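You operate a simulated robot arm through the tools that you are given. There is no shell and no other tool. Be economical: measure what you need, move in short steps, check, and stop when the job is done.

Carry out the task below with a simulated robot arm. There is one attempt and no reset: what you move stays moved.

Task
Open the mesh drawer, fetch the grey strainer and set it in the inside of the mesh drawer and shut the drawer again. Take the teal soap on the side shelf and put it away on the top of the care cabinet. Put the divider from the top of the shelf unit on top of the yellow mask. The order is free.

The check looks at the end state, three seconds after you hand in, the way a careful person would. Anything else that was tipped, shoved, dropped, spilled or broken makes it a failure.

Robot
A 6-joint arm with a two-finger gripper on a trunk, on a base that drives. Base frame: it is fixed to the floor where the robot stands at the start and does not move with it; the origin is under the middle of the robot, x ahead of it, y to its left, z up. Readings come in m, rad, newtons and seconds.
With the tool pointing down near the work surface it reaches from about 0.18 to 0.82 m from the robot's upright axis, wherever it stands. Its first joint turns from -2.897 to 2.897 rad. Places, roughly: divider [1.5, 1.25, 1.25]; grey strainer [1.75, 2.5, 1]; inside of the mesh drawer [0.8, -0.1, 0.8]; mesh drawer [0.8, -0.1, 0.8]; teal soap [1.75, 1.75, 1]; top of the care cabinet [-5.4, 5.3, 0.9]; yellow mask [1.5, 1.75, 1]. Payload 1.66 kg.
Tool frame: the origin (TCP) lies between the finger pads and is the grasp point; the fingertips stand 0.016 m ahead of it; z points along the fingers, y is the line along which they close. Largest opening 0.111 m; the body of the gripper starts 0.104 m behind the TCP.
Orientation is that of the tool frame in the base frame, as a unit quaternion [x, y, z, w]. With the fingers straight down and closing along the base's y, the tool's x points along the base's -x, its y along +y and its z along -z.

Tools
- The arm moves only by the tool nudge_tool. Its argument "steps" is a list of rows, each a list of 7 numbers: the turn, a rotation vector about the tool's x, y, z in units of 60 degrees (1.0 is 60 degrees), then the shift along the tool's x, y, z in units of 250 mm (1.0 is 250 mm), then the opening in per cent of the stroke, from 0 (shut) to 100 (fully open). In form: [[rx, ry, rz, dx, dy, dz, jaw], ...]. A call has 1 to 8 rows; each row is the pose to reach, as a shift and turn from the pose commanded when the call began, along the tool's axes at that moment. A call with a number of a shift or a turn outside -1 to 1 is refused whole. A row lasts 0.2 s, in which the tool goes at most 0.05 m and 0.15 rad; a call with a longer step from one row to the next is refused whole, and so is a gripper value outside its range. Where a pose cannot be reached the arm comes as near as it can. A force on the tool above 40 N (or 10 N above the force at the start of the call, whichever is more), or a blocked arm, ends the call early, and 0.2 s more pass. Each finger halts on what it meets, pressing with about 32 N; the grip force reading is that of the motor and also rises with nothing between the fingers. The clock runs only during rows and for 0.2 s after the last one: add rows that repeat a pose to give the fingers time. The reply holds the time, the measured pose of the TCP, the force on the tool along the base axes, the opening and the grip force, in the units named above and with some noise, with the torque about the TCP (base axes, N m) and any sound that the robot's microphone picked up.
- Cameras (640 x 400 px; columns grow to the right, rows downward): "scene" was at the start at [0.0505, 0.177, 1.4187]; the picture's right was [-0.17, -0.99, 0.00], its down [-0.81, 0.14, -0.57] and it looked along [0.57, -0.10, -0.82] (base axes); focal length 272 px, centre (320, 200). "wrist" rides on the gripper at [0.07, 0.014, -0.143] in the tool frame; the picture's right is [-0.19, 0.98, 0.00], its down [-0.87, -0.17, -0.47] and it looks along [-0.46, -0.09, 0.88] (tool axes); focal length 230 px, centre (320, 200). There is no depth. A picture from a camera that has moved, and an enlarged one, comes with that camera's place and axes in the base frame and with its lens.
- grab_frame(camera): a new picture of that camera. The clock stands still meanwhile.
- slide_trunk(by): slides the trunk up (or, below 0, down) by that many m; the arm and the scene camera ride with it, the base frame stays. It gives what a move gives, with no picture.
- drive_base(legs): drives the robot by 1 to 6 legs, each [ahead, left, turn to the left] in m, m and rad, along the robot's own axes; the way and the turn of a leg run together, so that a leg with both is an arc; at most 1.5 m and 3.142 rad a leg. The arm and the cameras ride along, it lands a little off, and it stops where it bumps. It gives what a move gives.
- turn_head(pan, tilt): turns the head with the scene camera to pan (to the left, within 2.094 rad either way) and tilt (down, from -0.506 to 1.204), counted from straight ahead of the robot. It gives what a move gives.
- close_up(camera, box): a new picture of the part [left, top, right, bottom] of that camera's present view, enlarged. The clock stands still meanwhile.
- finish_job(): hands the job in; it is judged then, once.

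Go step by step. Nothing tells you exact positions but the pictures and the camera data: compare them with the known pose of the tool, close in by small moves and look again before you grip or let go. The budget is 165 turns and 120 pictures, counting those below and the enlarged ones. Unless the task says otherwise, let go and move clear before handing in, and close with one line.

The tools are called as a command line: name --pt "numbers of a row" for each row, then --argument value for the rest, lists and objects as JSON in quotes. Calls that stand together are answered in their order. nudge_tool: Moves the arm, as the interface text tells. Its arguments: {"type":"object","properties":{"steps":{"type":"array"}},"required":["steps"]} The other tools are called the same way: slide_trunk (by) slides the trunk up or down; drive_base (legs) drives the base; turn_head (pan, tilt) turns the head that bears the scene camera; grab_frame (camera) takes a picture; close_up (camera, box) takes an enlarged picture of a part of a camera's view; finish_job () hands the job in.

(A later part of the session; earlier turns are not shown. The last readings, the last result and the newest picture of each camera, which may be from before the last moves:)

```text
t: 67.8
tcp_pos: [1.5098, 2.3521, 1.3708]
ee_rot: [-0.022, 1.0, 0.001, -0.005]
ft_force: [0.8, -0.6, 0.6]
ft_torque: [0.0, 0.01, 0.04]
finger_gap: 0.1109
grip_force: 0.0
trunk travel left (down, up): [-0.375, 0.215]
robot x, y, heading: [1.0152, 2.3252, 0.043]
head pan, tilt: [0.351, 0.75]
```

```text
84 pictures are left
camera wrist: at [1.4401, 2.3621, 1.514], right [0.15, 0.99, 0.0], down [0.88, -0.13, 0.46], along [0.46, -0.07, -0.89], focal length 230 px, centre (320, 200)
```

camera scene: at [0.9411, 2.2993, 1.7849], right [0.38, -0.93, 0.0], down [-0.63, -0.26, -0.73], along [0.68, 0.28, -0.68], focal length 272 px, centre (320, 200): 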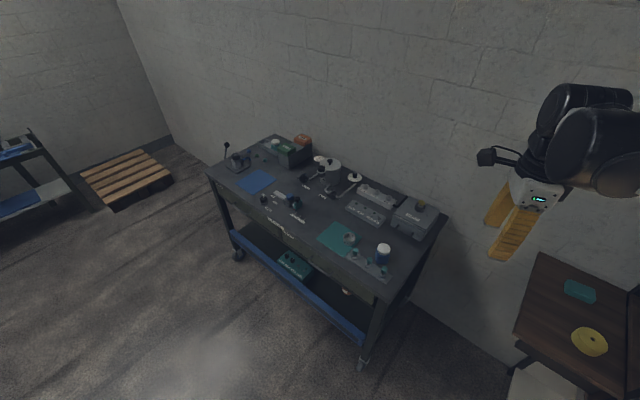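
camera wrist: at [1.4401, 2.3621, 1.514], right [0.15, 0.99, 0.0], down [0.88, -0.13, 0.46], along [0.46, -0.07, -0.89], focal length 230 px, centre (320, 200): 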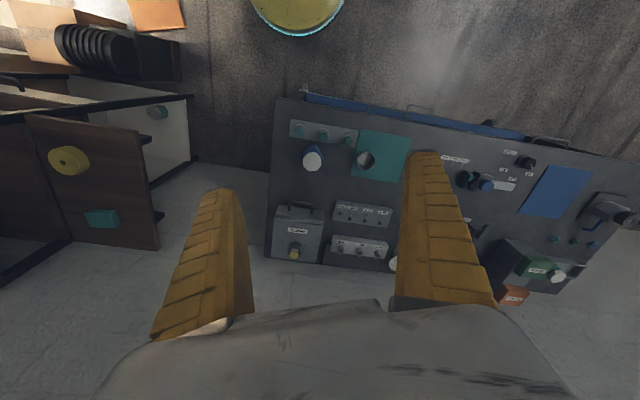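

The strainer triangulates to (1.645, 2.457), rim near z 0.91. I move above it.

nudge_tool --pt "0 0 0 -0.07 0.05 0.125 100" --pt "0 0 0 -0.14 0.1 0.25 100" --pt "0 0 0 -0.21 0.15 0.375 100" --pt "0 0 0 -0.28 0.2 0.5 100" --pt "0 0 0 -0.35 0.25 0.625 100" --pt "0 0 0 -0.42 0.3 0.75 100" --pt "0 0 0 -0.49 0.35 0.875 100" --pt "0 0 0 -0.558 0.396 1.0 100"

grab_frame --camera "wrist"

turn_head --pan 0.1 --tilt 0.85

grab_frame --camera "scene"

```text
t: 69.6
tcp_pos: [1.6421, 2.4601, 1.119]
ee_rot: [-0.022, 1.0, 0.001, -0.005]
ft_force: [1.6, 0.2, 0.2]
ft_torque: [-0.01, 0.01, -0.01]
finger_gap: 0.1113
grip_force: 0.1
trunk travel left (down, up): [-0.375, 0.215]
robot x, y, heading: [1.0112, 2.3222, 0.036]
head pan, tilt: [0.351, 0.75]
```

```text
83 pictures are left
camera wrist: at [1.5737, 2.4699, 1.2613], right [0.15, 0.99, 0.0], down [0.88, -0.13, 0.46], along [0.46, -0.07, -0.89], focal length 230 px, centre (320, 200)
```

wrist: 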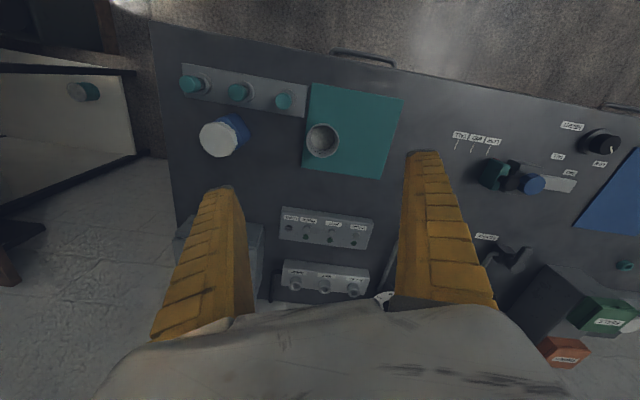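

```text
t: 70.4
tcp_pos: [1.6409, 2.4591, 1.1189]
ee_rot: [-0.022, 1.0, 0.002, -0.005]
ft_force: [-0.5, 0.0, 0.4]
ft_torque: [0.01, 0.0, 0.0]
finger_gap: 0.1108
grip_force: 0.1
trunk travel left (down, up): [-0.375, 0.215]
robot x, y, heading: [1.0117, 2.3245, 0.039]
head pan, tilt: [0.099, 0.85]
```

```text
82 pictures are left
camera scene: at [1.0612, 2.5225, 1.7769], right [0.14, -0.99, 0.0], down [-0.74, -0.1, -0.66], along [0.65, 0.09, -0.75], focal length 272 px, centre (320, 200)
```

scene: 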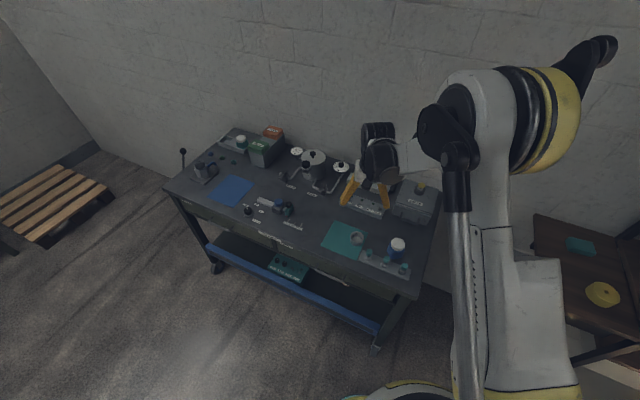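

The strainer is almost under the tool. I descend partway and check.

nudge_tool --pt "0 0 0 -0.02 0.006 0.15 80" --pt "0 0 0 -0.04 0.006 0.32 80" --pt "0 0 0 -0.04 0.006 0.5 80"

grab_frame --camera "wrist"

close_up --camera "scene" --box '[290, 170, 450, 290]'

```text
t: 71.2
tcp_pos: [1.6502, 2.4594, 0.9953]
ee_rot: [-0.022, 1.0, 0.001, -0.005]
ft_force: [-0.1, -0.2, 0.2]
ft_torque: [0.03, 0.02, 0.03]
finger_gap: 0.0898
grip_force: 0.4
trunk travel left (down, up): [-0.375, 0.215]
robot x, y, heading: [1.0102, 2.3227, 0.04]
head pan, tilt: [0.099, 0.85]
```

```text
81 pictures are left
camera wrist: at [1.5814, 2.4685, 1.1371], right [0.15, 0.99, 0.0], down [0.88, -0.13, 0.46], along [0.46, -0.07, -0.89], focal length 230 px, centre (320, 200)
```

wrist: 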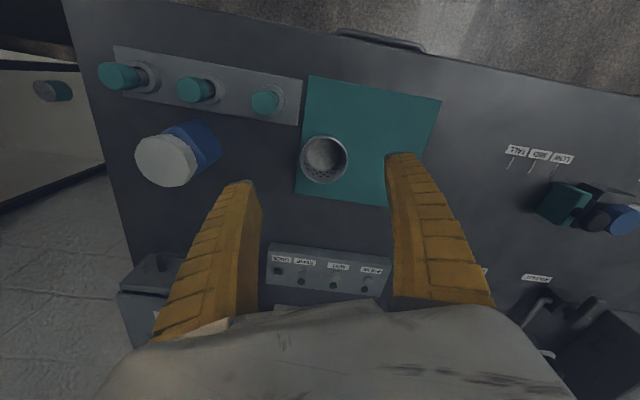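

```text
3.33 times, centred on (370, 230) of scene
camera zoom: at [1.0623, 2.5225, 1.7768], right [0.14, -0.99, 0.0], down [-0.74, -0.1, -0.66], along [0.65, 0.09, -0.75], focal length 905 px, centre (153, 100)
```

zoom: 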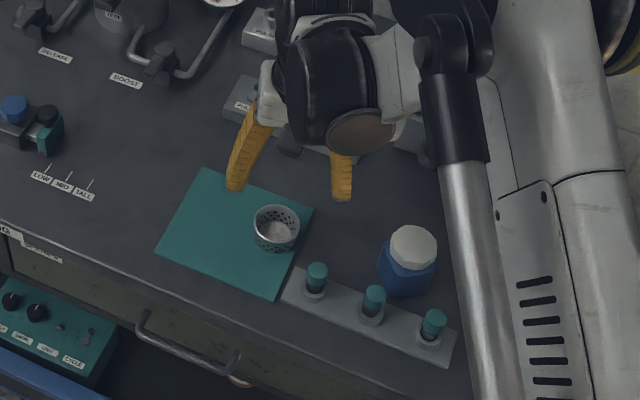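

Aligned (cup near x 1.652, y 2.461). Down to grasp height, with a check before closing.

nudge_tool --pt "0 0 0 -0.01 0.006 0.15 80" --pt "0 0 0 -0.01 0.006 0.28 80" --pt "0 0 0 -0.01 0.006 0.38 80"

grab_frame --camera "wrist"

close_up --camera "scene" --box '[290, 170, 450, 290]'

```text
t: 72.0
tcp_pos: [1.6511, 2.464, 0.8987]
ee_rot: [-0.022, 1.0, 0.002, -0.005]
ft_force: [1.0, -0.8, 0.1]
ft_torque: [-0.03, 0.04, 0.03]
finger_gap: 0.0899
grip_force: 0.8
trunk travel left (down, up): [-0.375, 0.215]
robot x, y, heading: [1.0113, 2.3231, 0.04]
head pan, tilt: [0.099, 0.85]
```

```text
79 pictures are left
camera wrist: at [1.5822, 2.4736, 1.0409], right [0.15, 0.99, 0.0], down [0.88, -0.13, 0.46], along [0.46, -0.07, -0.89], focal length 230 px, centre (320, 200)
```

wrist: 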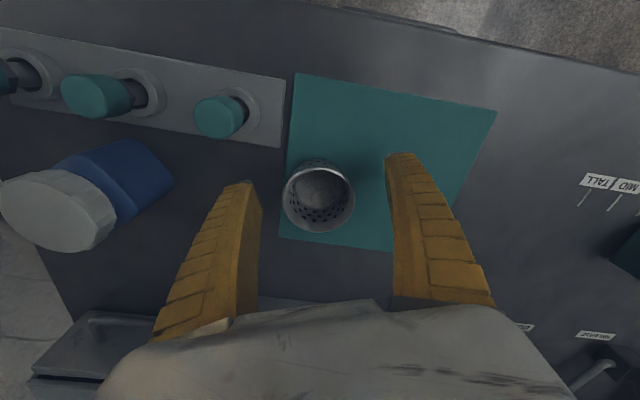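

```text
3.33 times, centred on (370, 230) of scene
camera zoom: at [1.0618, 2.5226, 1.7768], right [0.14, -0.99, 0.0], down [-0.74, -0.1, -0.66], along [0.65, 0.09, -0.75], focal length 905 px, centre (153, 100)
```

zoom: 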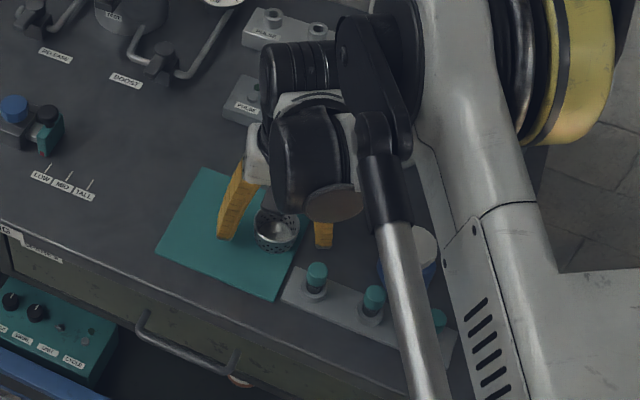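

The rim is at about TCP height and centred. Down 14 mm more and close.

nudge_tool --pt "0 0 0 0 -0.005 0.055 80" --pt "0 0 0 0 -0.005 0.055 40" --pt "0 0 0 0 -0.005 0.055 30" --pt "0 0 0 0 -0.005 0.055 20" --pt "0 0 0 0 -0.005 0.055 20"

grab_frame --camera "wrist"

```text
t: 73.2
tcp_pos: [1.6507, 2.4625, 0.885]
ee_rot: [-0.021, 1.0, 0.002, -0.005]
ft_force: [-0.2, 0.4, -0.1]
ft_torque: [-0.01, -0.04, -0.01]
finger_gap: 0.044
grip_force: 31.8
trunk travel left (down, up): [-0.375, 0.215]
robot x, y, heading: [1.0109, 2.3224, 0.039]
head pan, tilt: [0.099, 0.85]
```

```text
77 pictures are left
camera wrist: at [1.5819, 2.4719, 1.0277], right [0.15, 0.99, 0.0], down [0.88, -0.13, 0.46], along [0.46, -0.07, -0.89], focal length 230 px, centre (320, 200)
```

wrist: 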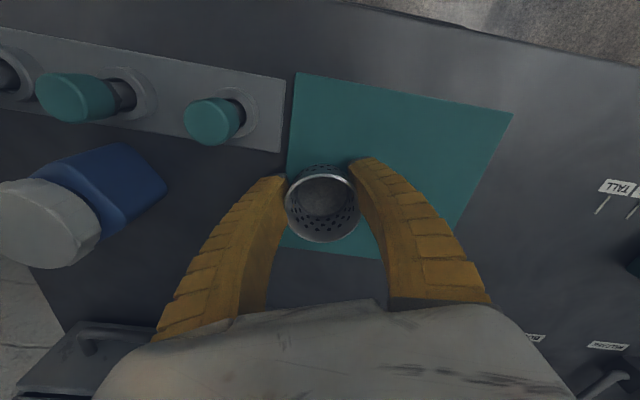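

Gripped (44 mm). Lift straight up and check, glancing at the shelf side as well.

nudge_tool --pt "0 0 0 0 0 -0.1 18" --pt "0 0 0 0 0 -0.28 18" --pt "0 0 0 0 0 -0.46 18" --pt "0 0 0 0 0 -0.64 18" --pt "0 0 0 0 0 -0.82 18" --pt "0 0 0 0 0 -1 18"

grab_frame --camera "wrist"

grab_frame --camera "scene"

```text
t: 74.6
tcp_pos: [1.6549, 2.4601, 1.1369]
ee_rot: [-0.021, 1.0, 0.002, -0.005]
ft_force: [-0.7, 0.2, 0.5]
ft_torque: [-0.02, -0.02, -0.02]
finger_gap: 0.044
grip_force: 31.8
trunk travel left (down, up): [-0.375, 0.215]
robot x, y, heading: [1.0101, 2.3209, 0.041]
head pan, tilt: [0.099, 0.85]
```

```text
76 pictures are left
camera wrist: at [1.5856, 2.4686, 1.2792], right [0.15, 0.99, 0.0], down [0.88, -0.13, 0.46], along [0.46, -0.07, -0.89], focal length 230 px, centre (320, 200)
```

wrist: 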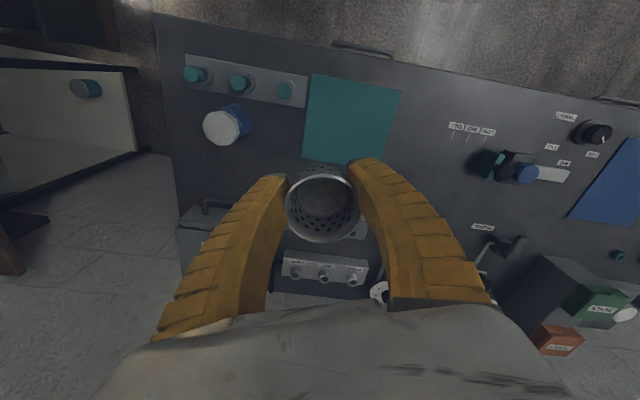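

```text
75 pictures are left
camera scene: at [1.0598, 2.5221, 1.777], right [0.14, -0.99, 0.0], down [-0.74, -0.1, -0.66], along [0.65, 0.09, -0.75], focal length 272 px, centre (320, 200)
```

scene: 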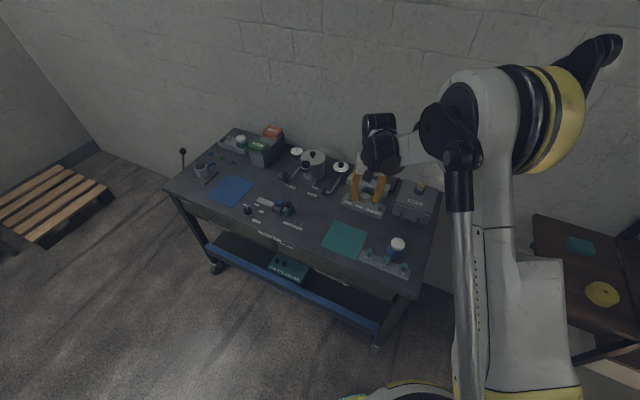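

The strainer is held and nothing else moved. I retract the arm and drive back to the drawer.

nudge_tool --pt "0 0 0 0.15 -0.04 0 18" --pt "0 0 0 0.3 -0.1 0 18" --pt "0 0 0 0.45 -0.2 0 18" --pt "0 0 0 0.6 -0.3 0 18" --pt "0 0 0 0.7 -0.4 0 18"

drive_base --legs '[[-0.8, 0, 0], [0, -1.45, -0.04], [-0.45, -0.8, 0]]'

turn_head --pan -0.1 --tilt 0.9

grab_frame --camera "scene"

grab_frame --camera "wrist"

```text
t: 75.8
tcp_pos: [1.4885, 2.3534, 1.1366]
ee_rot: [-0.022, 1.0, 0.001, -0.005]
ft_force: [0.1, -0.4, -0.4]
ft_torque: [0.04, 0.0, -0.01]
finger_gap: 0.044
grip_force: 32.1
trunk travel left (down, up): [-0.375, 0.215]
robot x, y, heading: [1.0123, 2.3218, 0.04]
head pan, tilt: [0.099, 0.85]
```

```text
t: 91.3
tcp_pos: [0.2264, 0.0805, 1.1361]
ee_rot: [0.003, 1.0, 0.002, -0.006]
ft_force: [-0.1, -0.3, -0.3]
ft_torque: [-0.02, 0.0, -0.03]
finger_gap: 0.0434
grip_force: 31.7
trunk travel left (down, up): [-0.375, 0.215]
robot x, y, heading: [-0.2542, 0.0731, -0.01]
head pan, tilt: [0.099, 0.85]
```

```text
t: 92.0
tcp_pos: [0.2278, 0.0809, 1.1375]
ee_rot: [0.003, 1.0, 0.002, -0.005]
ft_force: [-0.9, -0.1, 0.1]
ft_torque: [0.03, 0.01, 0.0]
finger_gap: 0.0435
grip_force: 31.8
trunk travel left (down, up): [-0.375, 0.215]
robot x, y, heading: [-0.2514, 0.0726, -0.014]
head pan, tilt: [-0.099, 0.901]
```

```text
74 pictures are left
camera scene: at [-0.1944, 0.2557, 1.773], right [-0.11, -0.99, 0.0], down [-0.78, 0.09, -0.62], along [0.62, -0.07, -0.78], focal length 272 px, centre (320, 200)
```

scene: 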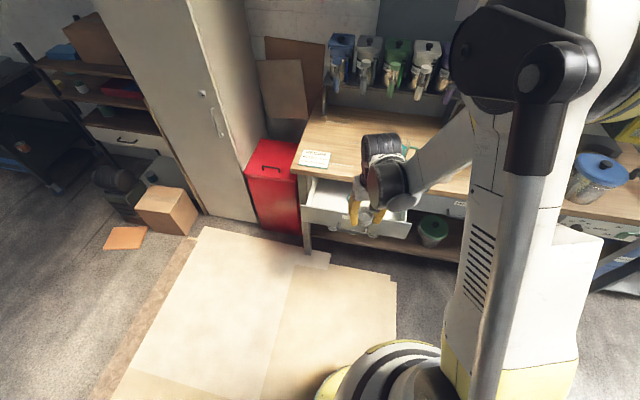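

```text
73 pictures are left
camera wrist: at [0.1583, 0.0942, 1.2796], right [0.2, 0.98, 0.0], down [0.87, -0.17, 0.46], along [0.45, -0.09, -0.89], focal length 230 px, centre (320, 200)
```

wrist: 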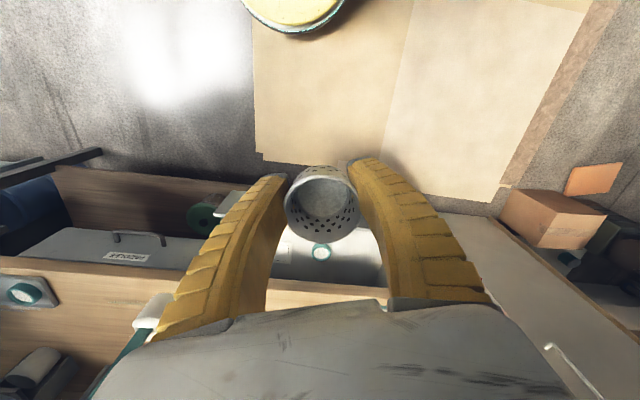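

close_up --camera "wrist" --box '[160, 170, 460, 330]'

close_up --camera "scene" --box '[280, 130, 440, 260]'

```text
2.13 times, centred on (310, 250) of wrist
camera zoom: at [0.1583, 0.0942, 1.2796], right [0.2, 0.98, 0.0], down [0.87, -0.17, 0.46], along [0.45, -0.09, -0.89], focal length 491 px, centre (341, 93)
```

zoom: 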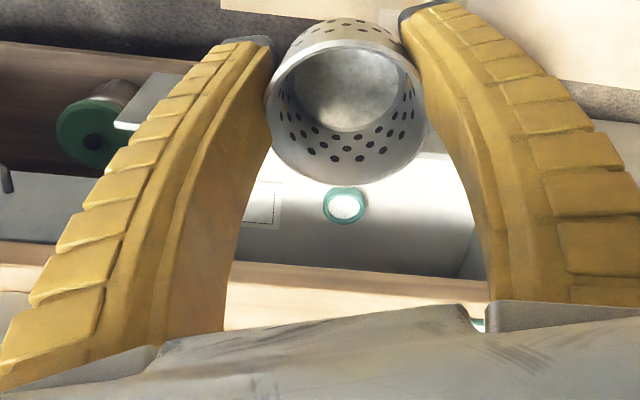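

```text
3.08 times, centred on (360, 195) of scene
camera zoom: at [-0.1944, 0.2557, 1.773], right [-0.11, -0.99, 0.0], down [-0.78, 0.09, -0.62], along [0.62, -0.07, -0.78], focal length 836 px, centre (197, 215)
```

zoom: 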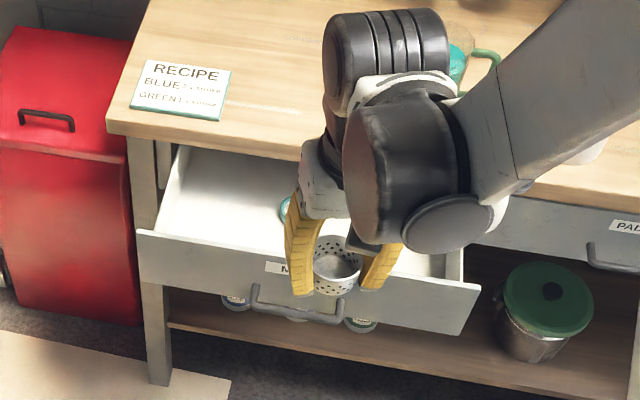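

The bench turns out to be rotated by about 0.32 rad, so the drawer slides along (-0.95, 0.31). Free spot in the drawer: about (0.55, 0.115), left of the teal strainer at (0.59, 0.02). I move closer, lower the trunk and turn the tool to match.

drive_base --legs '[[0.15, 0, 0]]'

slide_trunk --by -0.15

nudge_tool --pt "0 0 0.1 -0.12 0 0 18" --pt "0 0 0.2 -0.28 0.04 0 18" --pt "0 0 0.306 -0.44 0.08 0 18" --pt "0 0 0.306 -0.56 0.12 0 18"

grab_frame --camera "wrist"

turn_head --pan -0.1 --tilt 1.0

grab_frame --camera "scene"

```text
t: 93.3
tcp_pos: [0.3738, 0.079, 1.1373]
ee_rot: [0.003, 1.0, 0.002, -0.005]
ft_force: [-0.2, 0.3, -1.3]
ft_torque: [0.03, 0.06, 0.02]
finger_gap: 0.0433
grip_force: 31.9
trunk travel left (down, up): [-0.375, 0.215]
robot x, y, heading: [-0.1044, 0.0721, -0.011]
head pan, tilt: [-0.099, 0.901]
```

```text
t: 95.1
tcp_pos: [0.3728, 0.0796, 0.9866]
ee_rot: [0.002, 1.0, 0.002, -0.004]
ft_force: [-0.3, 0.9, -0.6]
ft_torque: [0.0, 0.01, 0.0]
finger_gap: 0.0434
grip_force: 32.2
trunk travel left (down, up): [-0.225, 0.365]
robot x, y, heading: [-0.1019, 0.0715, -0.008]
head pan, tilt: [-0.099, 0.901]
```

```text
t: 96.1
tcp_pos: [0.5135, 0.108, 0.9851]
ee_rot: [0.162, 0.987, 0.001, -0.005]
ft_force: [1.1, -0.2, -0.2]
ft_torque: [0.0, 0.0, 0.03]
finger_gap: 0.0438
grip_force: 32.1
trunk travel left (down, up): [-0.225, 0.365]
robot x, y, heading: [-0.1062, 0.073, -0.009]
head pan, tilt: [-0.099, 0.901]
```

```text
70 pictures are left
camera wrist: at [0.4534, 0.1424, 1.1282], right [0.5, 0.87, 0.0], down [0.77, -0.44, 0.46], along [0.4, -0.23, -0.89], focal length 230 px, centre (320, 200)
```

wrist: 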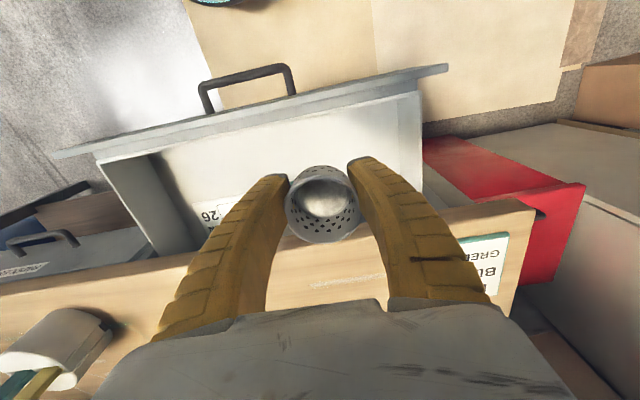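

```text
t: 96.8
tcp_pos: [0.5132, 0.109, 0.9857]
ee_rot: [0.162, 0.987, 0.002, -0.005]
ft_force: [0.4, 0.3, -0.2]
ft_torque: [0.0, 0.0, 0.0]
finger_gap: 0.0435
grip_force: 31.7
trunk travel left (down, up): [-0.225, 0.365]
robot x, y, heading: [-0.1057, 0.0744, -0.01]
head pan, tilt: [-0.099, 1.0]
```

```text
69 pictures are left
camera scene: at [-0.0543, 0.2546, 1.6158], right [-0.11, -0.99, 0.0], down [-0.84, 0.09, -0.54], along [0.54, -0.06, -0.84], focal length 272 px, centre (320, 200)
```

scene: 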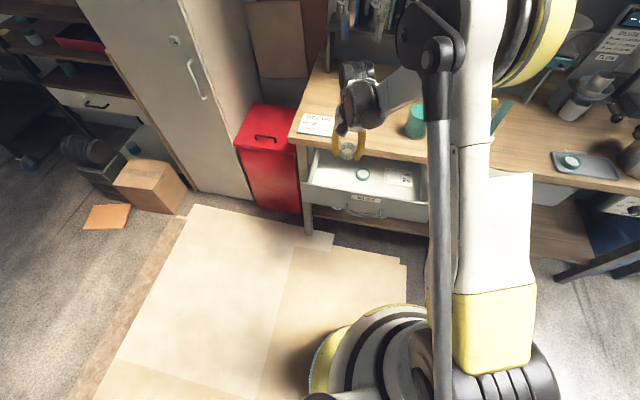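

The tool is parallel to the drawer. I shift 2 cm inward and lower to just above the drawer rim.

nudge_tool --pt "0 0 0 -0.04 0 0.15 18" --pt "0 0 0 -0.07 0 0.32 18" --pt "0 0 0 -0.07 0 0.48 18"

grab_frame --camera "wrist"

close_up --camera "scene" --box '[280, 80, 440, 240]'

```text
t: 97.6
tcp_pos: [0.5275, 0.1023, 0.8647]
ee_rot: [0.163, 0.987, 0.002, -0.005]
ft_force: [-0.5, -0.2, -1.0]
ft_torque: [0.01, -0.02, 0.0]
finger_gap: 0.0436
grip_force: 32.4
trunk travel left (down, up): [-0.225, 0.365]
robot x, y, heading: [-0.1036, 0.0716, -0.011]
head pan, tilt: [-0.099, 1.0]
```

```text
68 pictures are left
camera wrist: at [0.4668, 0.1362, 1.0066], right [0.49, 0.87, 0.0], down [0.77, -0.44, 0.46], along [0.4, -0.23, -0.89], focal length 230 px, centre (320, 200)
```

wrist: 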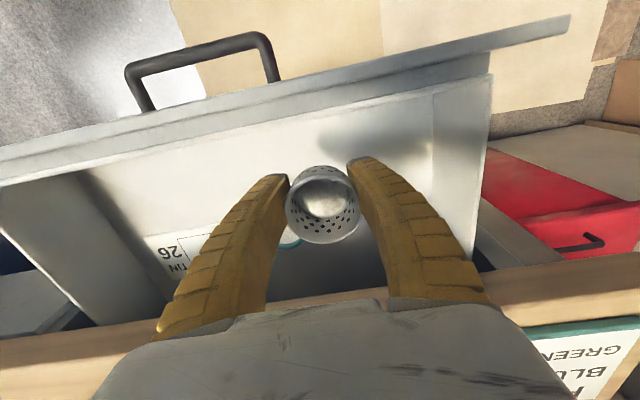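

```text
2.50 times, centred on (360, 160) of scene
camera zoom: at [-0.0539, 0.2546, 1.6157], right [-0.11, -0.99, 0.0], down [-0.84, 0.09, -0.54], along [0.54, -0.06, -0.84], focal length 679 px, centre (220, 300)
```

zoom: 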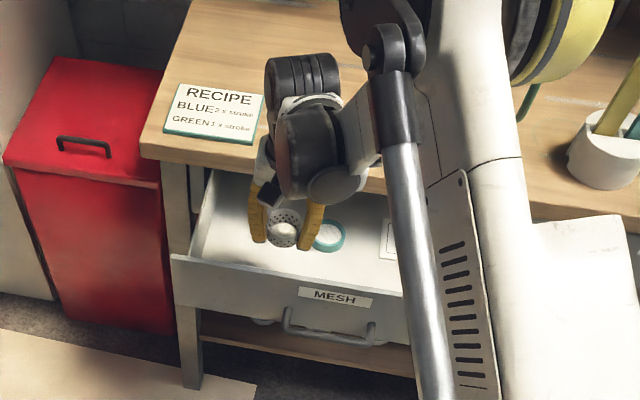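

Clear of the teal strainer and the bench edge. I lower into the drawer in small steps.

nudge_tool --pt "0 0 0 0 0.03 0.12 18" --pt "0 0 0 0 0.06 0.24 18" --pt "0 0 0 0 0.06 0.3 18"

grab_frame --camera "wrist"

close_up --camera "scene" --box '[310, 130, 410, 220]'

```text
t: 98.4
tcp_pos: [0.5346, 0.116, 0.7883]
ee_rot: [0.163, 0.987, 0.001, -0.005]
ft_force: [-0.3, -0.4, -0.1]
ft_torque: [-0.01, 0.02, 0.02]
finger_gap: 0.0435
grip_force: 32.1
trunk travel left (down, up): [-0.225, 0.365]
robot x, y, heading: [-0.104, 0.0731, -0.008]
head pan, tilt: [-0.099, 1.0]
```

```text
66 pictures are left
camera wrist: at [0.4728, 0.1504, 0.9315], right [0.49, 0.87, 0.0], down [0.77, -0.44, 0.46], along [0.4, -0.23, -0.89], focal length 230 px, centre (320, 200)
```

wrist: 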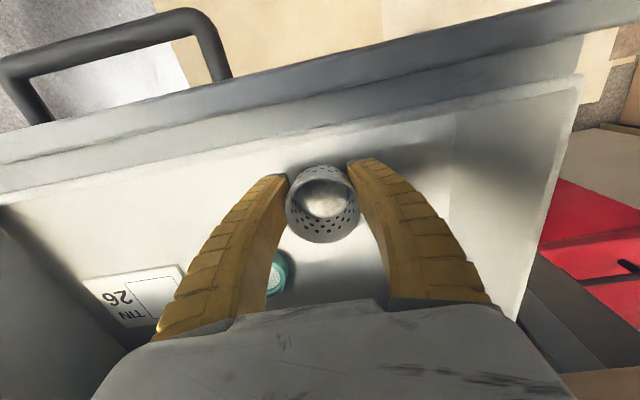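

```text
4.44 times, centred on (360, 175) of scene
camera zoom: at [-0.0544, 0.2545, 1.6158], right [-0.11, -0.99, 0.0], down [-0.84, 0.09, -0.54], along [0.54, -0.06, -0.84], focal length 1207 px, centre (142, 311)
```

zoom: 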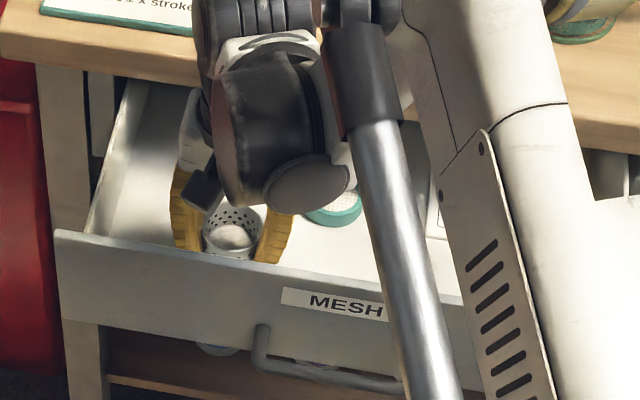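

nudge_tool --pt "0 0 0 0 0 0.04 18" --pt "0 0 0 0 0 0.08 18" --pt "0 0 0 0 0 0.1 18"

grab_frame --camera "wrist"

```text
t: 99.2
tcp_pos: [0.5307, 0.1165, 0.7687]
ee_rot: [0.162, 0.987, 0.001, -0.004]
ft_force: [-1.2, -0.9, 18.5]
ft_torque: [-0.02, -0.11, -0.01]
finger_gap: 0.0442
grip_force: 32.1
trunk travel left (down, up): [-0.225, 0.365]
robot x, y, heading: [-0.1022, 0.0713, -0.009]
head pan, tilt: [-0.099, 1.0]
```

```text
64 pictures are left
camera wrist: at [0.4707, 0.1514, 0.9109], right [0.49, 0.87, 0.0], down [0.77, -0.44, 0.46], along [0.4, -0.23, -0.89], focal length 230 px, centre (320, 200)
```

wrist: 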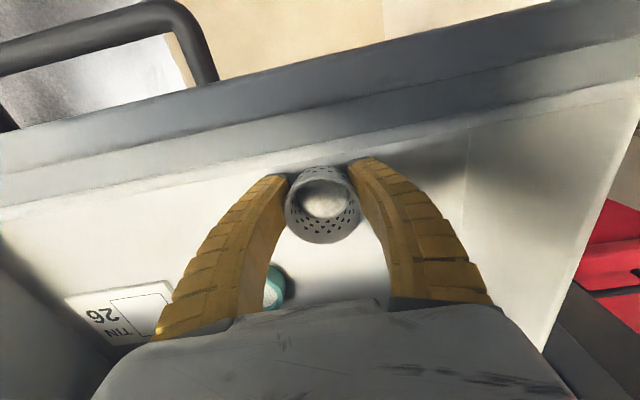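

The cup touches the drawer floor. I ease off slightly, open, and rise.

nudge_tool --pt "0 0 0 0 0 -0.008 30" --pt "0 0 0 0 0 -0.008 55" --pt "0 0 0 0 0 -0.008 65" --pt "0 0 0 0 0 -0.008 65"

grab_frame --camera "wrist"

nudge_tool --pt "0 0 0 0 0 -0.1 65" --pt "0 0 0 0 0 -0.28 65" --pt "0 0 0 0 0 -0.46 65" --pt "0 0 0 0 0 -0.64 65" --pt "0 0 0 0 0 -0.8 65"

grab_frame --camera "wrist"

```text
t: 100.2
tcp_pos: [0.5319, 0.1172, 0.7681]
ee_rot: [0.163, 0.987, 0.001, -0.005]
ft_force: [-0.1, 0.0, -0.3]
ft_torque: [0.03, -0.01, 0.01]
finger_gap: 0.074
grip_force: 1.2
trunk travel left (down, up): [-0.225, 0.365]
robot x, y, heading: [-0.1045, 0.0722, -0.013]
head pan, tilt: [-0.099, 1.0]
```

```text
63 pictures are left
camera wrist: at [0.4712, 0.1515, 0.9109], right [0.49, 0.87, 0.0], down [0.77, -0.44, 0.46], along [0.4, -0.23, -0.89], focal length 230 px, centre (320, 200)
```

wrist: 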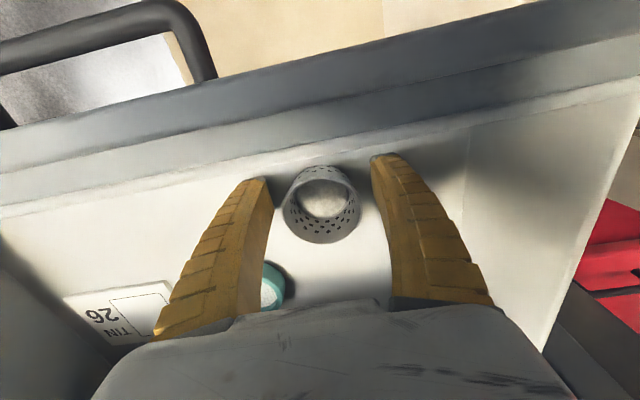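

```text
t: 101.4
tcp_pos: [0.5349, 0.1175, 0.9684]
ee_rot: [0.163, 0.987, 0.001, -0.005]
ft_force: [-0.3, 0.4, 0.0]
ft_torque: [-0.01, -0.02, 0.01]
finger_gap: 0.0738
grip_force: 1.1
trunk travel left (down, up): [-0.225, 0.365]
robot x, y, heading: [-0.1062, 0.075, -0.011]
head pan, tilt: [-0.099, 1.0]
```

```text
62 pictures are left
camera wrist: at [0.4752, 0.1514, 1.1112], right [0.49, 0.87, 0.0], down [0.77, -0.44, 0.46], along [0.4, -0.23, -0.89], focal length 230 px, centre (320, 200)
```

wrist: 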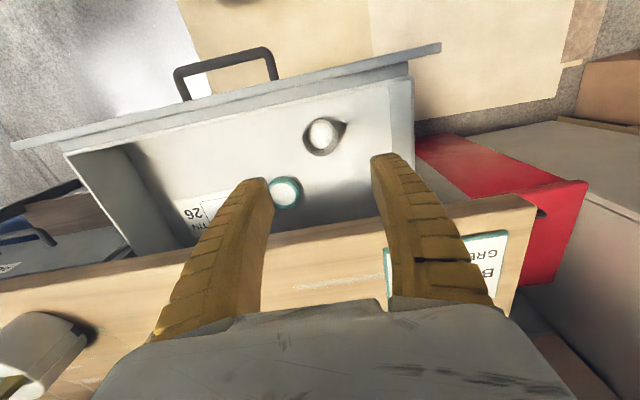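

The strainer is in the drawer, standing upright. Now I close the jaw, go in front of the handle bar and lower the fingers to push the drawer shut along its slide.

nudge_tool --pt "0 0 0 0.15 -0.08 0 30" --pt "0 0 0 0.3 -0.16 0 0" --pt "0 0 0 0.45 -0.23 0 0" --pt "0 0 0 0.6 -0.31 0 0" --pt "0 0 0 0.74 -0.38 0 0"

nudge_tool --pt "0 0 0 0 0 0.15 0" --pt "0 0 0 0 0 0.3 0" --pt "0 0 0 0 0 0.45 0" --pt "0 0 0 0 0 0.6 0" --pt "0 0 0 0 0 0.75 0"

grab_frame --camera "wrist"

close_up --camera "scene" --box '[280, 100, 440, 260]'

```text
t: 102.6
tcp_pos: [0.3268, 0.0876, 0.9694]
ee_rot: [0.162, 0.987, 0.001, -0.006]
ft_force: [-0.3, 0.2, 0.5]
ft_torque: [0.02, -0.03, 0.04]
finger_gap: 0.0
grip_force: 28.0
trunk travel left (down, up): [-0.225, 0.365]
robot x, y, heading: [-0.1043, 0.0708, -0.009]
head pan, tilt: [-0.099, 1.0]
```

```text
t: 103.8
tcp_pos: [0.4164, 0.0898, 0.8429]
ee_rot: [0.163, 0.987, 0.001, -0.006]
ft_force: [0.0, -0.5, 1.0]
ft_torque: [0.03, -0.02, 0.01]
finger_gap: 0.0
grip_force: 28.9
out of reach, approached as far as the arm can: row 1, 2, 3, 4, 5
trunk travel left (down, up): [-0.225, 0.365]
robot x, y, heading: [-0.1037, 0.0708, -0.01]
head pan, tilt: [-0.099, 1.0]
```

```text
61 pictures are left
camera wrist: at [0.3564, 0.124, 0.9851], right [0.49, 0.87, 0.0], down [0.77, -0.44, 0.46], along [0.4, -0.23, -0.89], focal length 230 px, centre (320, 200)
```

wrist: 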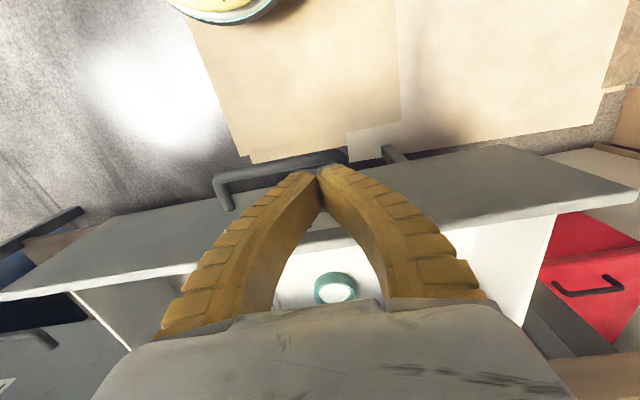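

```text
2.50 times, centred on (360, 180) of scene
camera zoom: at [-0.0544, 0.2547, 1.6157], right [-0.11, -0.99, 0.0], down [-0.84, 0.09, -0.54], along [0.54, -0.06, -0.84], focal length 679 px, centre (220, 250)
```

zoom: 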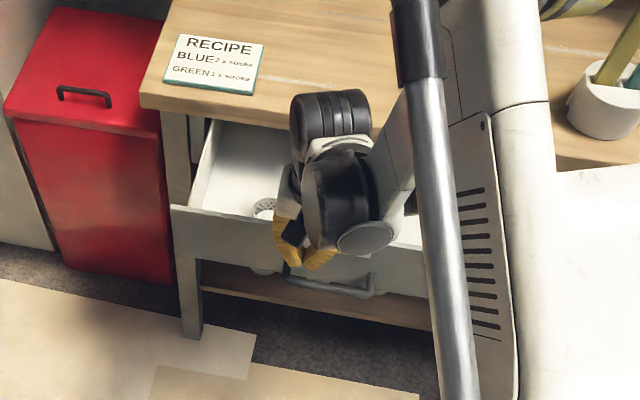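

The folded arm couldn't get that low so near. I rise, back the base 0.22 m, and lower there instead.

nudge_tool --pt "0 0 0 0 0 -0.15 0" --pt "0 0 0 0 0 -0.3 0" --pt "0 0 0 0 0 -0.45 0" --pt "0 0 0 0 0 -0.45 0"

drive_base --legs '[[-0.24, 0, 0]]'

```text
t: 104.8
tcp_pos: [0.4161, 0.0903, 0.9563]
ee_rot: [0.161, 0.987, 0.001, -0.006]
ft_force: [-0.4, -0.1, 0.6]
ft_torque: [0.02, -0.02, 0.01]
finger_gap: 0.0004
grip_force: 28.8
trunk travel left (down, up): [-0.225, 0.365]
robot x, y, heading: [-0.1052, 0.0723, -0.011]
head pan, tilt: [-0.099, 1.0]
```

```text
t: 106.5
tcp_pos: [0.1782, 0.0904, 0.9564]
ee_rot: [0.164, 0.986, 0.001, -0.005]
ft_force: [0.3, -0.8, -0.6]
ft_torque: [0.01, -0.02, -0.02]
finger_gap: 0.0
grip_force: 28.6
trunk travel left (down, up): [-0.225, 0.365]
robot x, y, heading: [-0.3443, 0.0735, -0.016]
head pan, tilt: [-0.099, 1.0]
```

nudge_tool --pt "0 0 0 -0.15 0.04 0 0" --pt "0 0 0 -0.3 0.08 0 0" --pt "0 0 0 -0.45 0.12 0 0" --pt "0 0 0 -0.6 0.17 0.05 0" --pt "0 0 0 -0.6 0.17 0.22 0" --pt "0 0 0 -0.6 0.17 0.4 0" --pt "0 0 0 -0.6 0.17 0.55 0" --pt "0 0 0 -0.6 0.17 0.7 0"

grab_frame --camera "wrist"

grab_frame --camera "scene"

```text
t: 108.3
tcp_pos: [0.3338, 0.0832, 0.7816]
ee_rot: [0.164, 0.987, 0.001, -0.004]
ft_force: [-0.5, -0.4, 0.3]
ft_torque: [-0.02, 0.02, 0.01]
finger_gap: 0.0
grip_force: 28.6
trunk travel left (down, up): [-0.225, 0.365]
robot x, y, heading: [-0.3411, 0.0777, -0.014]
head pan, tilt: [-0.099, 1.0]
```

```text
59 pictures are left
camera wrist: at [0.2728, 0.1173, 0.923], right [0.5, 0.87, 0.0], down [0.77, -0.44, 0.46], along [0.4, -0.23, -0.89], focal length 230 px, centre (320, 200)
```

wrist: 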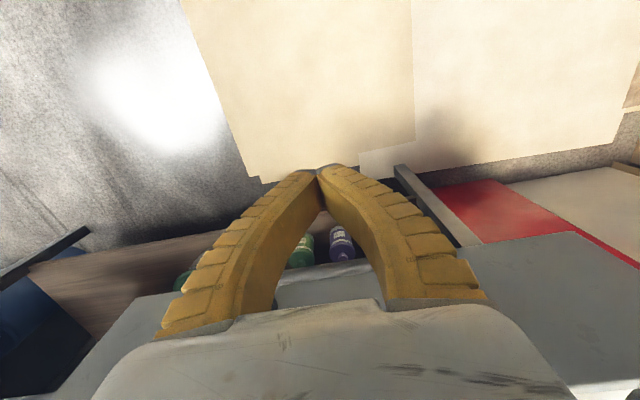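

```text
58 pictures are left
camera scene: at [-0.2904, 0.2574, 1.6157], right [-0.11, -0.99, 0.0], down [-0.84, 0.1, -0.54], along [0.54, -0.06, -0.84], focal length 272 px, centre (320, 200)
```

scene: 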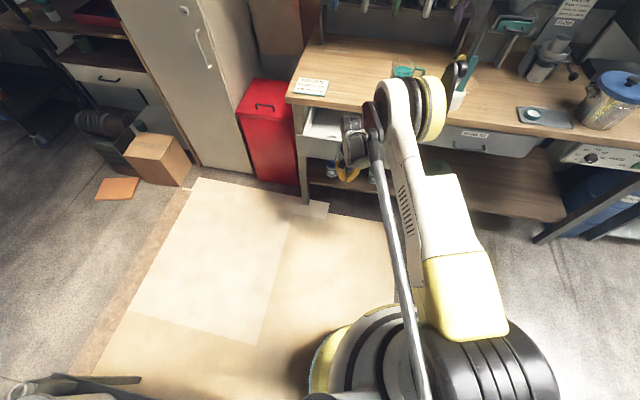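

The fingers are lined up in front of the bar. I push with the base along the slide direction.

drive_base --legs '[[0.143, -0.045, 0]]'

grab_frame --camera "wrist"

close_up --camera "scene" --box '[270, 60, 430, 220]'

```text
t: 109.7
tcp_pos: [0.4737, 0.0378, 0.7816]
ee_rot: [0.163, 0.987, 0.001, -0.005]
ft_force: [0.9, 0.1, 0.0]
ft_torque: [-0.01, -0.01, 0.02]
finger_gap: 0.0002
grip_force: 28.5
trunk travel left (down, up): [-0.225, 0.365]
robot x, y, heading: [-0.2047, 0.0294, -0.017]
head pan, tilt: [-0.099, 1.0]
```

```text
57 pictures are left
camera wrist: at [0.4136, 0.0718, 0.9232], right [0.5, 0.87, 0.0], down [0.77, -0.44, 0.46], along [0.4, -0.23, -0.89], focal length 230 px, centre (320, 200)
```

wrist: 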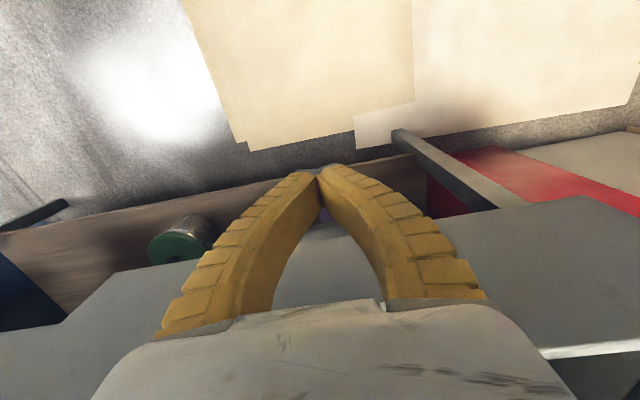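

```text
2.50 times, centred on (350, 140) of scene
camera zoom: at [-0.1494, 0.2109, 1.6157], right [-0.11, -0.99, 0.0], down [-0.84, 0.1, -0.54], along [0.54, -0.06, -0.84], focal length 679 px, centre (245, 350)
```

zoom: 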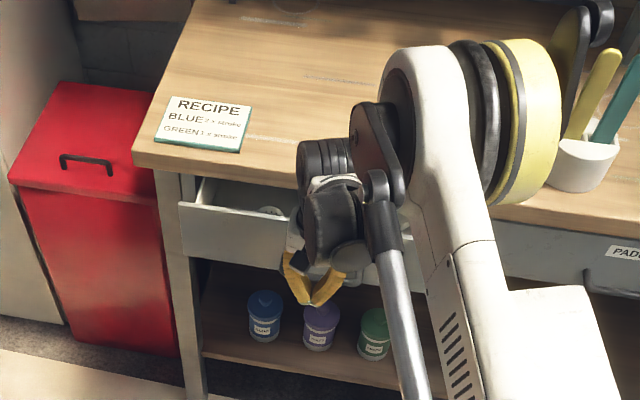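

It is closing smoothly. Another 6 cm.

drive_base --legs '[[0.058, -0.019, 0]]'

close_up --camera "scene" --box '[270, 60, 430, 220]'

```text
t: 110.7
tcp_pos: [0.5307, 0.0182, 0.7813]
ee_rot: [0.163, 0.987, 0.0, -0.005]
ft_force: [0.6, 0.9, -1.4]
ft_torque: [0.0, 0.01, -0.02]
finger_gap: 0.0
grip_force: 28.6
trunk travel left (down, up): [-0.225, 0.365]
robot x, y, heading: [-0.1456, 0.0113, -0.012]
head pan, tilt: [-0.099, 1.0]
```

```text
2.50 times, centred on (350, 140) of scene
camera zoom: at [-0.0929, 0.1912, 1.6157], right [-0.11, -0.99, 0.0], down [-0.84, 0.09, -0.54], along [0.54, -0.06, -0.84], focal length 679 px, centre (245, 350)
```

zoom: 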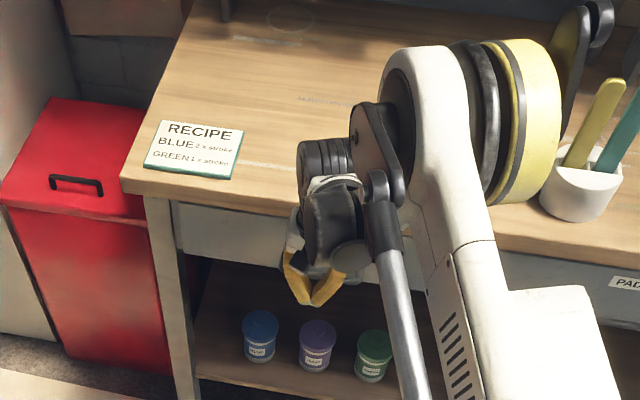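

Nearly shut; I finish with small arm pushes until it meets the stop.

nudge_tool --pt "0 0 0 -0.03 0 0 0" --pt "0 0 0 -0.06 0 0 0" --pt "0 0 0 -0.09 0 0 0" --pt "0 0 0 -0.12 0 0 0"

close_up --camera "scene" --box '[270, 60, 430, 220]'

```text
t: 111.5
tcp_pos: [0.5445, 0.0129, 0.7812]
ee_rot: [0.163, 0.987, 0.0, -0.01]
ft_force: [-14.5, 1.2, 1.6]
ft_torque: [0.02, -0.07, 0.01]
finger_gap: 0.006
grip_force: 28.6
trunk travel left (down, up): [-0.225, 0.365]
robot x, y, heading: [-0.1474, 0.0104, -0.012]
head pan, tilt: [-0.099, 1.0]
stopped in row 4: the force on the tool passed its limit at 50 N (the readings are from after the stop); the commanded pose is now the measured one
```

```text
2.50 times, centred on (350, 140) of scene
camera zoom: at [-0.0966, 0.1917, 1.6159], right [-0.11, -0.99, 0.0], down [-0.84, 0.09, -0.54], along [0.54, -0.06, -0.84], focal length 679 px, centre (245, 350)
```

zoom: 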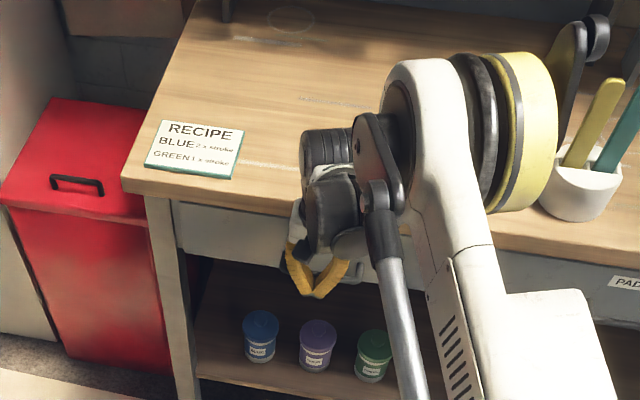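

The drawer met its stop at the expected place. I back off and verify.

nudge_tool --pt "0 0 0 0.06 0 0 0" --pt "0 0 0 0.18 0 0 0" --pt "0 0 0 0.3 0 0 0"

drive_base --legs '[[-0.15, 0, 0]]'

nudge_tool --pt "0 0 0 0 0 -0.18 0" --pt "0 0 0 0 0 -0.36 0" --pt "0 0 0 0 0 -0.54 0" --pt "0 0 0 0.1 0 -0.72 0" --pt "0 0 0 0.25 0 -0.85 0" --pt "0 0 0 0.4 0 -0.95 0"

grab_frame --camera "scene"

```text
t: 112.3
tcp_pos: [0.4747, 0.0369, 0.7817]
ee_rot: [0.163, 0.987, 0.001, -0.011]
ft_force: [0.7, 0.5, -0.4]
ft_torque: [0.02, 0.02, 0.01]
finger_gap: 0.0001
grip_force: 28.7
trunk travel left (down, up): [-0.225, 0.365]
robot x, y, heading: [-0.1476, 0.0114, -0.008]
head pan, tilt: [-0.099, 1.0]
```

```text
t: 113.7
tcp_pos: [0.326, 0.0398, 0.7822]
ee_rot: [0.16, 0.987, 0.001, -0.009]
ft_force: [-0.6, -0.8, -0.4]
ft_torque: [-0.02, -0.02, 0.01]
finger_gap: 0.0
grip_force: 29.0
trunk travel left (down, up): [-0.225, 0.365]
robot x, y, heading: [-0.2935, 0.0112, -0.01]
head pan, tilt: [-0.099, 1.0]
```

```text
refused: row 4 steps farther than a row can; nothing moved
```

```text
53 pictures are left
camera scene: at [-0.2445, 0.1934, 1.6158], right [-0.11, -0.99, 0.0], down [-0.84, 0.09, -0.54], along [0.54, -0.06, -0.84], focal length 272 px, centre (320, 200)
```

scene: 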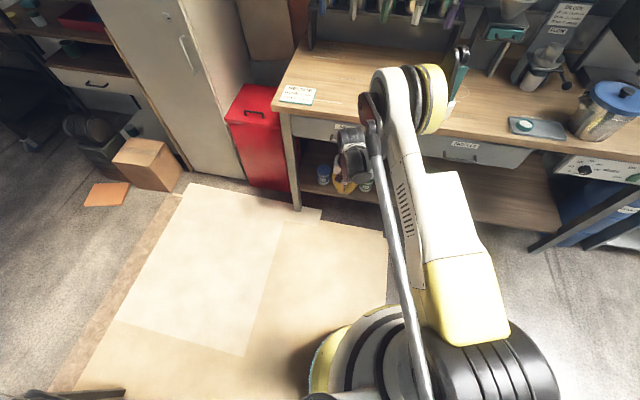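

The drawer is shut, like its neighbour. I lift the arm and drive back toward the shelf to find the divider.

nudge_tool --pt "0 0 0 0 0 -0.18 50" --pt "0 0 0 0 0 -0.36 50" --pt "0 0 0 0 0 -0.54 50" --pt "0 0 0 0.08 0 -0.7 50" --pt "0 0 0 0.2 0 -0.8 50" --pt "0 0 0 0.34 0 -0.9 50"

slide_trunk --by 0.33

drive_base --legs '[[0.56, 0.84, 0], [0.03, 0.9, 0], [0, 0, -0.5]]'

turn_head --pan 0.25 --tilt 0.55

grab_frame --camera "scene"

```text
t: 115.1
tcp_pos: [0.249, 0.0662, 1.0077]
ee_rot: [0.161, 0.987, 0.001, -0.01]
ft_force: [0.0, 0.4, -0.4]
ft_torque: [0.02, -0.07, 0.02]
finger_gap: 0.0575
grip_force: 1.5
trunk travel left (down, up): [-0.225, 0.365]
robot x, y, heading: [-0.2937, 0.0116, -0.014]
head pan, tilt: [-0.099, 1.0]
```

```text
t: 118.3
tcp_pos: [0.2501, 0.0658, 1.3365]
ee_rot: [0.161, 0.987, 0.001, -0.01]
ft_force: [-0.1, -0.2, -0.8]
ft_torque: [-0.04, 0.01, -0.05]
finger_gap: 0.0574
grip_force: 1.4
trunk travel left (down, up): [-0.555, 0.035]
robot x, y, heading: [-0.2924, 0.0101, -0.009]
head pan, tilt: [-0.099, 1.0]
```

```text
t: 129.3
tcp_pos: [0.8071, 1.5451, 1.3364]
ee_rot: [0.384, 0.923, 0.003, -0.009]
ft_force: [0.0, -0.4, -0.4]
ft_torque: [0.03, 0.01, 0.0]
finger_gap: 0.0574
grip_force: 1.2
trunk travel left (down, up): [-0.555, 0.035]
robot x, y, heading: [0.2944, 1.7437, -0.478]
head pan, tilt: [-0.099, 1.0]
```

```text
t: 130.2
tcp_pos: [0.8067, 1.5452, 1.3366]
ee_rot: [0.384, 0.923, 0.003, -0.009]
ft_force: [-0.5, -1.4, -0.7]
ft_torque: [0.02, -0.01, -0.01]
finger_gap: 0.0576
grip_force: 1.6
trunk travel left (down, up): [-0.555, 0.035]
robot x, y, heading: [0.2928, 1.7423, -0.476]
head pan, tilt: [0.25, 0.55]
```

```text
52 pictures are left
camera scene: at [0.4518, 1.898, 1.9822], right [-0.22, -0.97, 0.0], down [-0.51, 0.12, -0.85], along [0.83, -0.19, -0.52], focal length 272 px, centre (320, 200)
```

scene: 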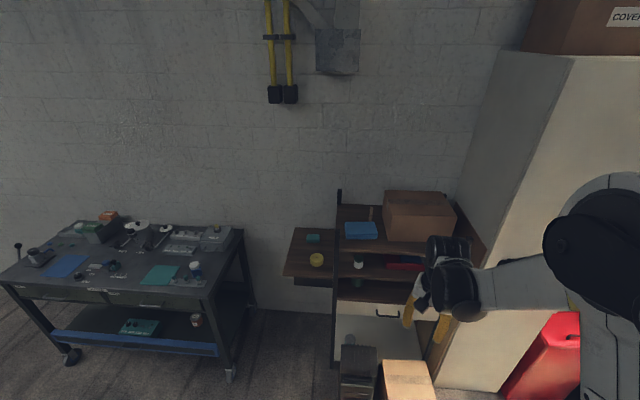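

close_up --camera "scene" --box '[280, 170, 480, 310]'

```text
2.86 times, centred on (380, 240) of scene
camera zoom: at [0.4518, 1.898, 1.9822], right [-0.22, -0.97, 0.0], down [-0.51, 0.12, -0.85], along [0.83, -0.19, -0.52], focal length 776 px, centre (149, 86)
```

zoom: 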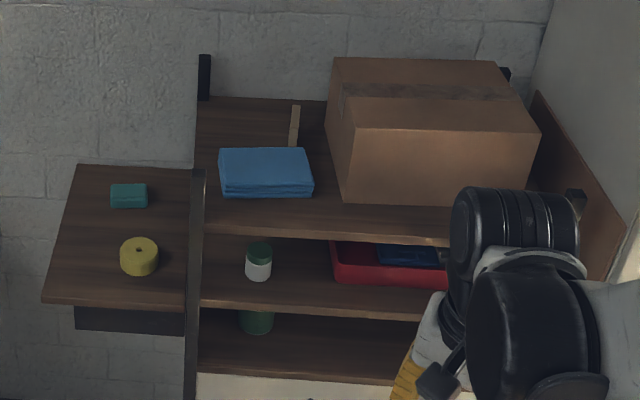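

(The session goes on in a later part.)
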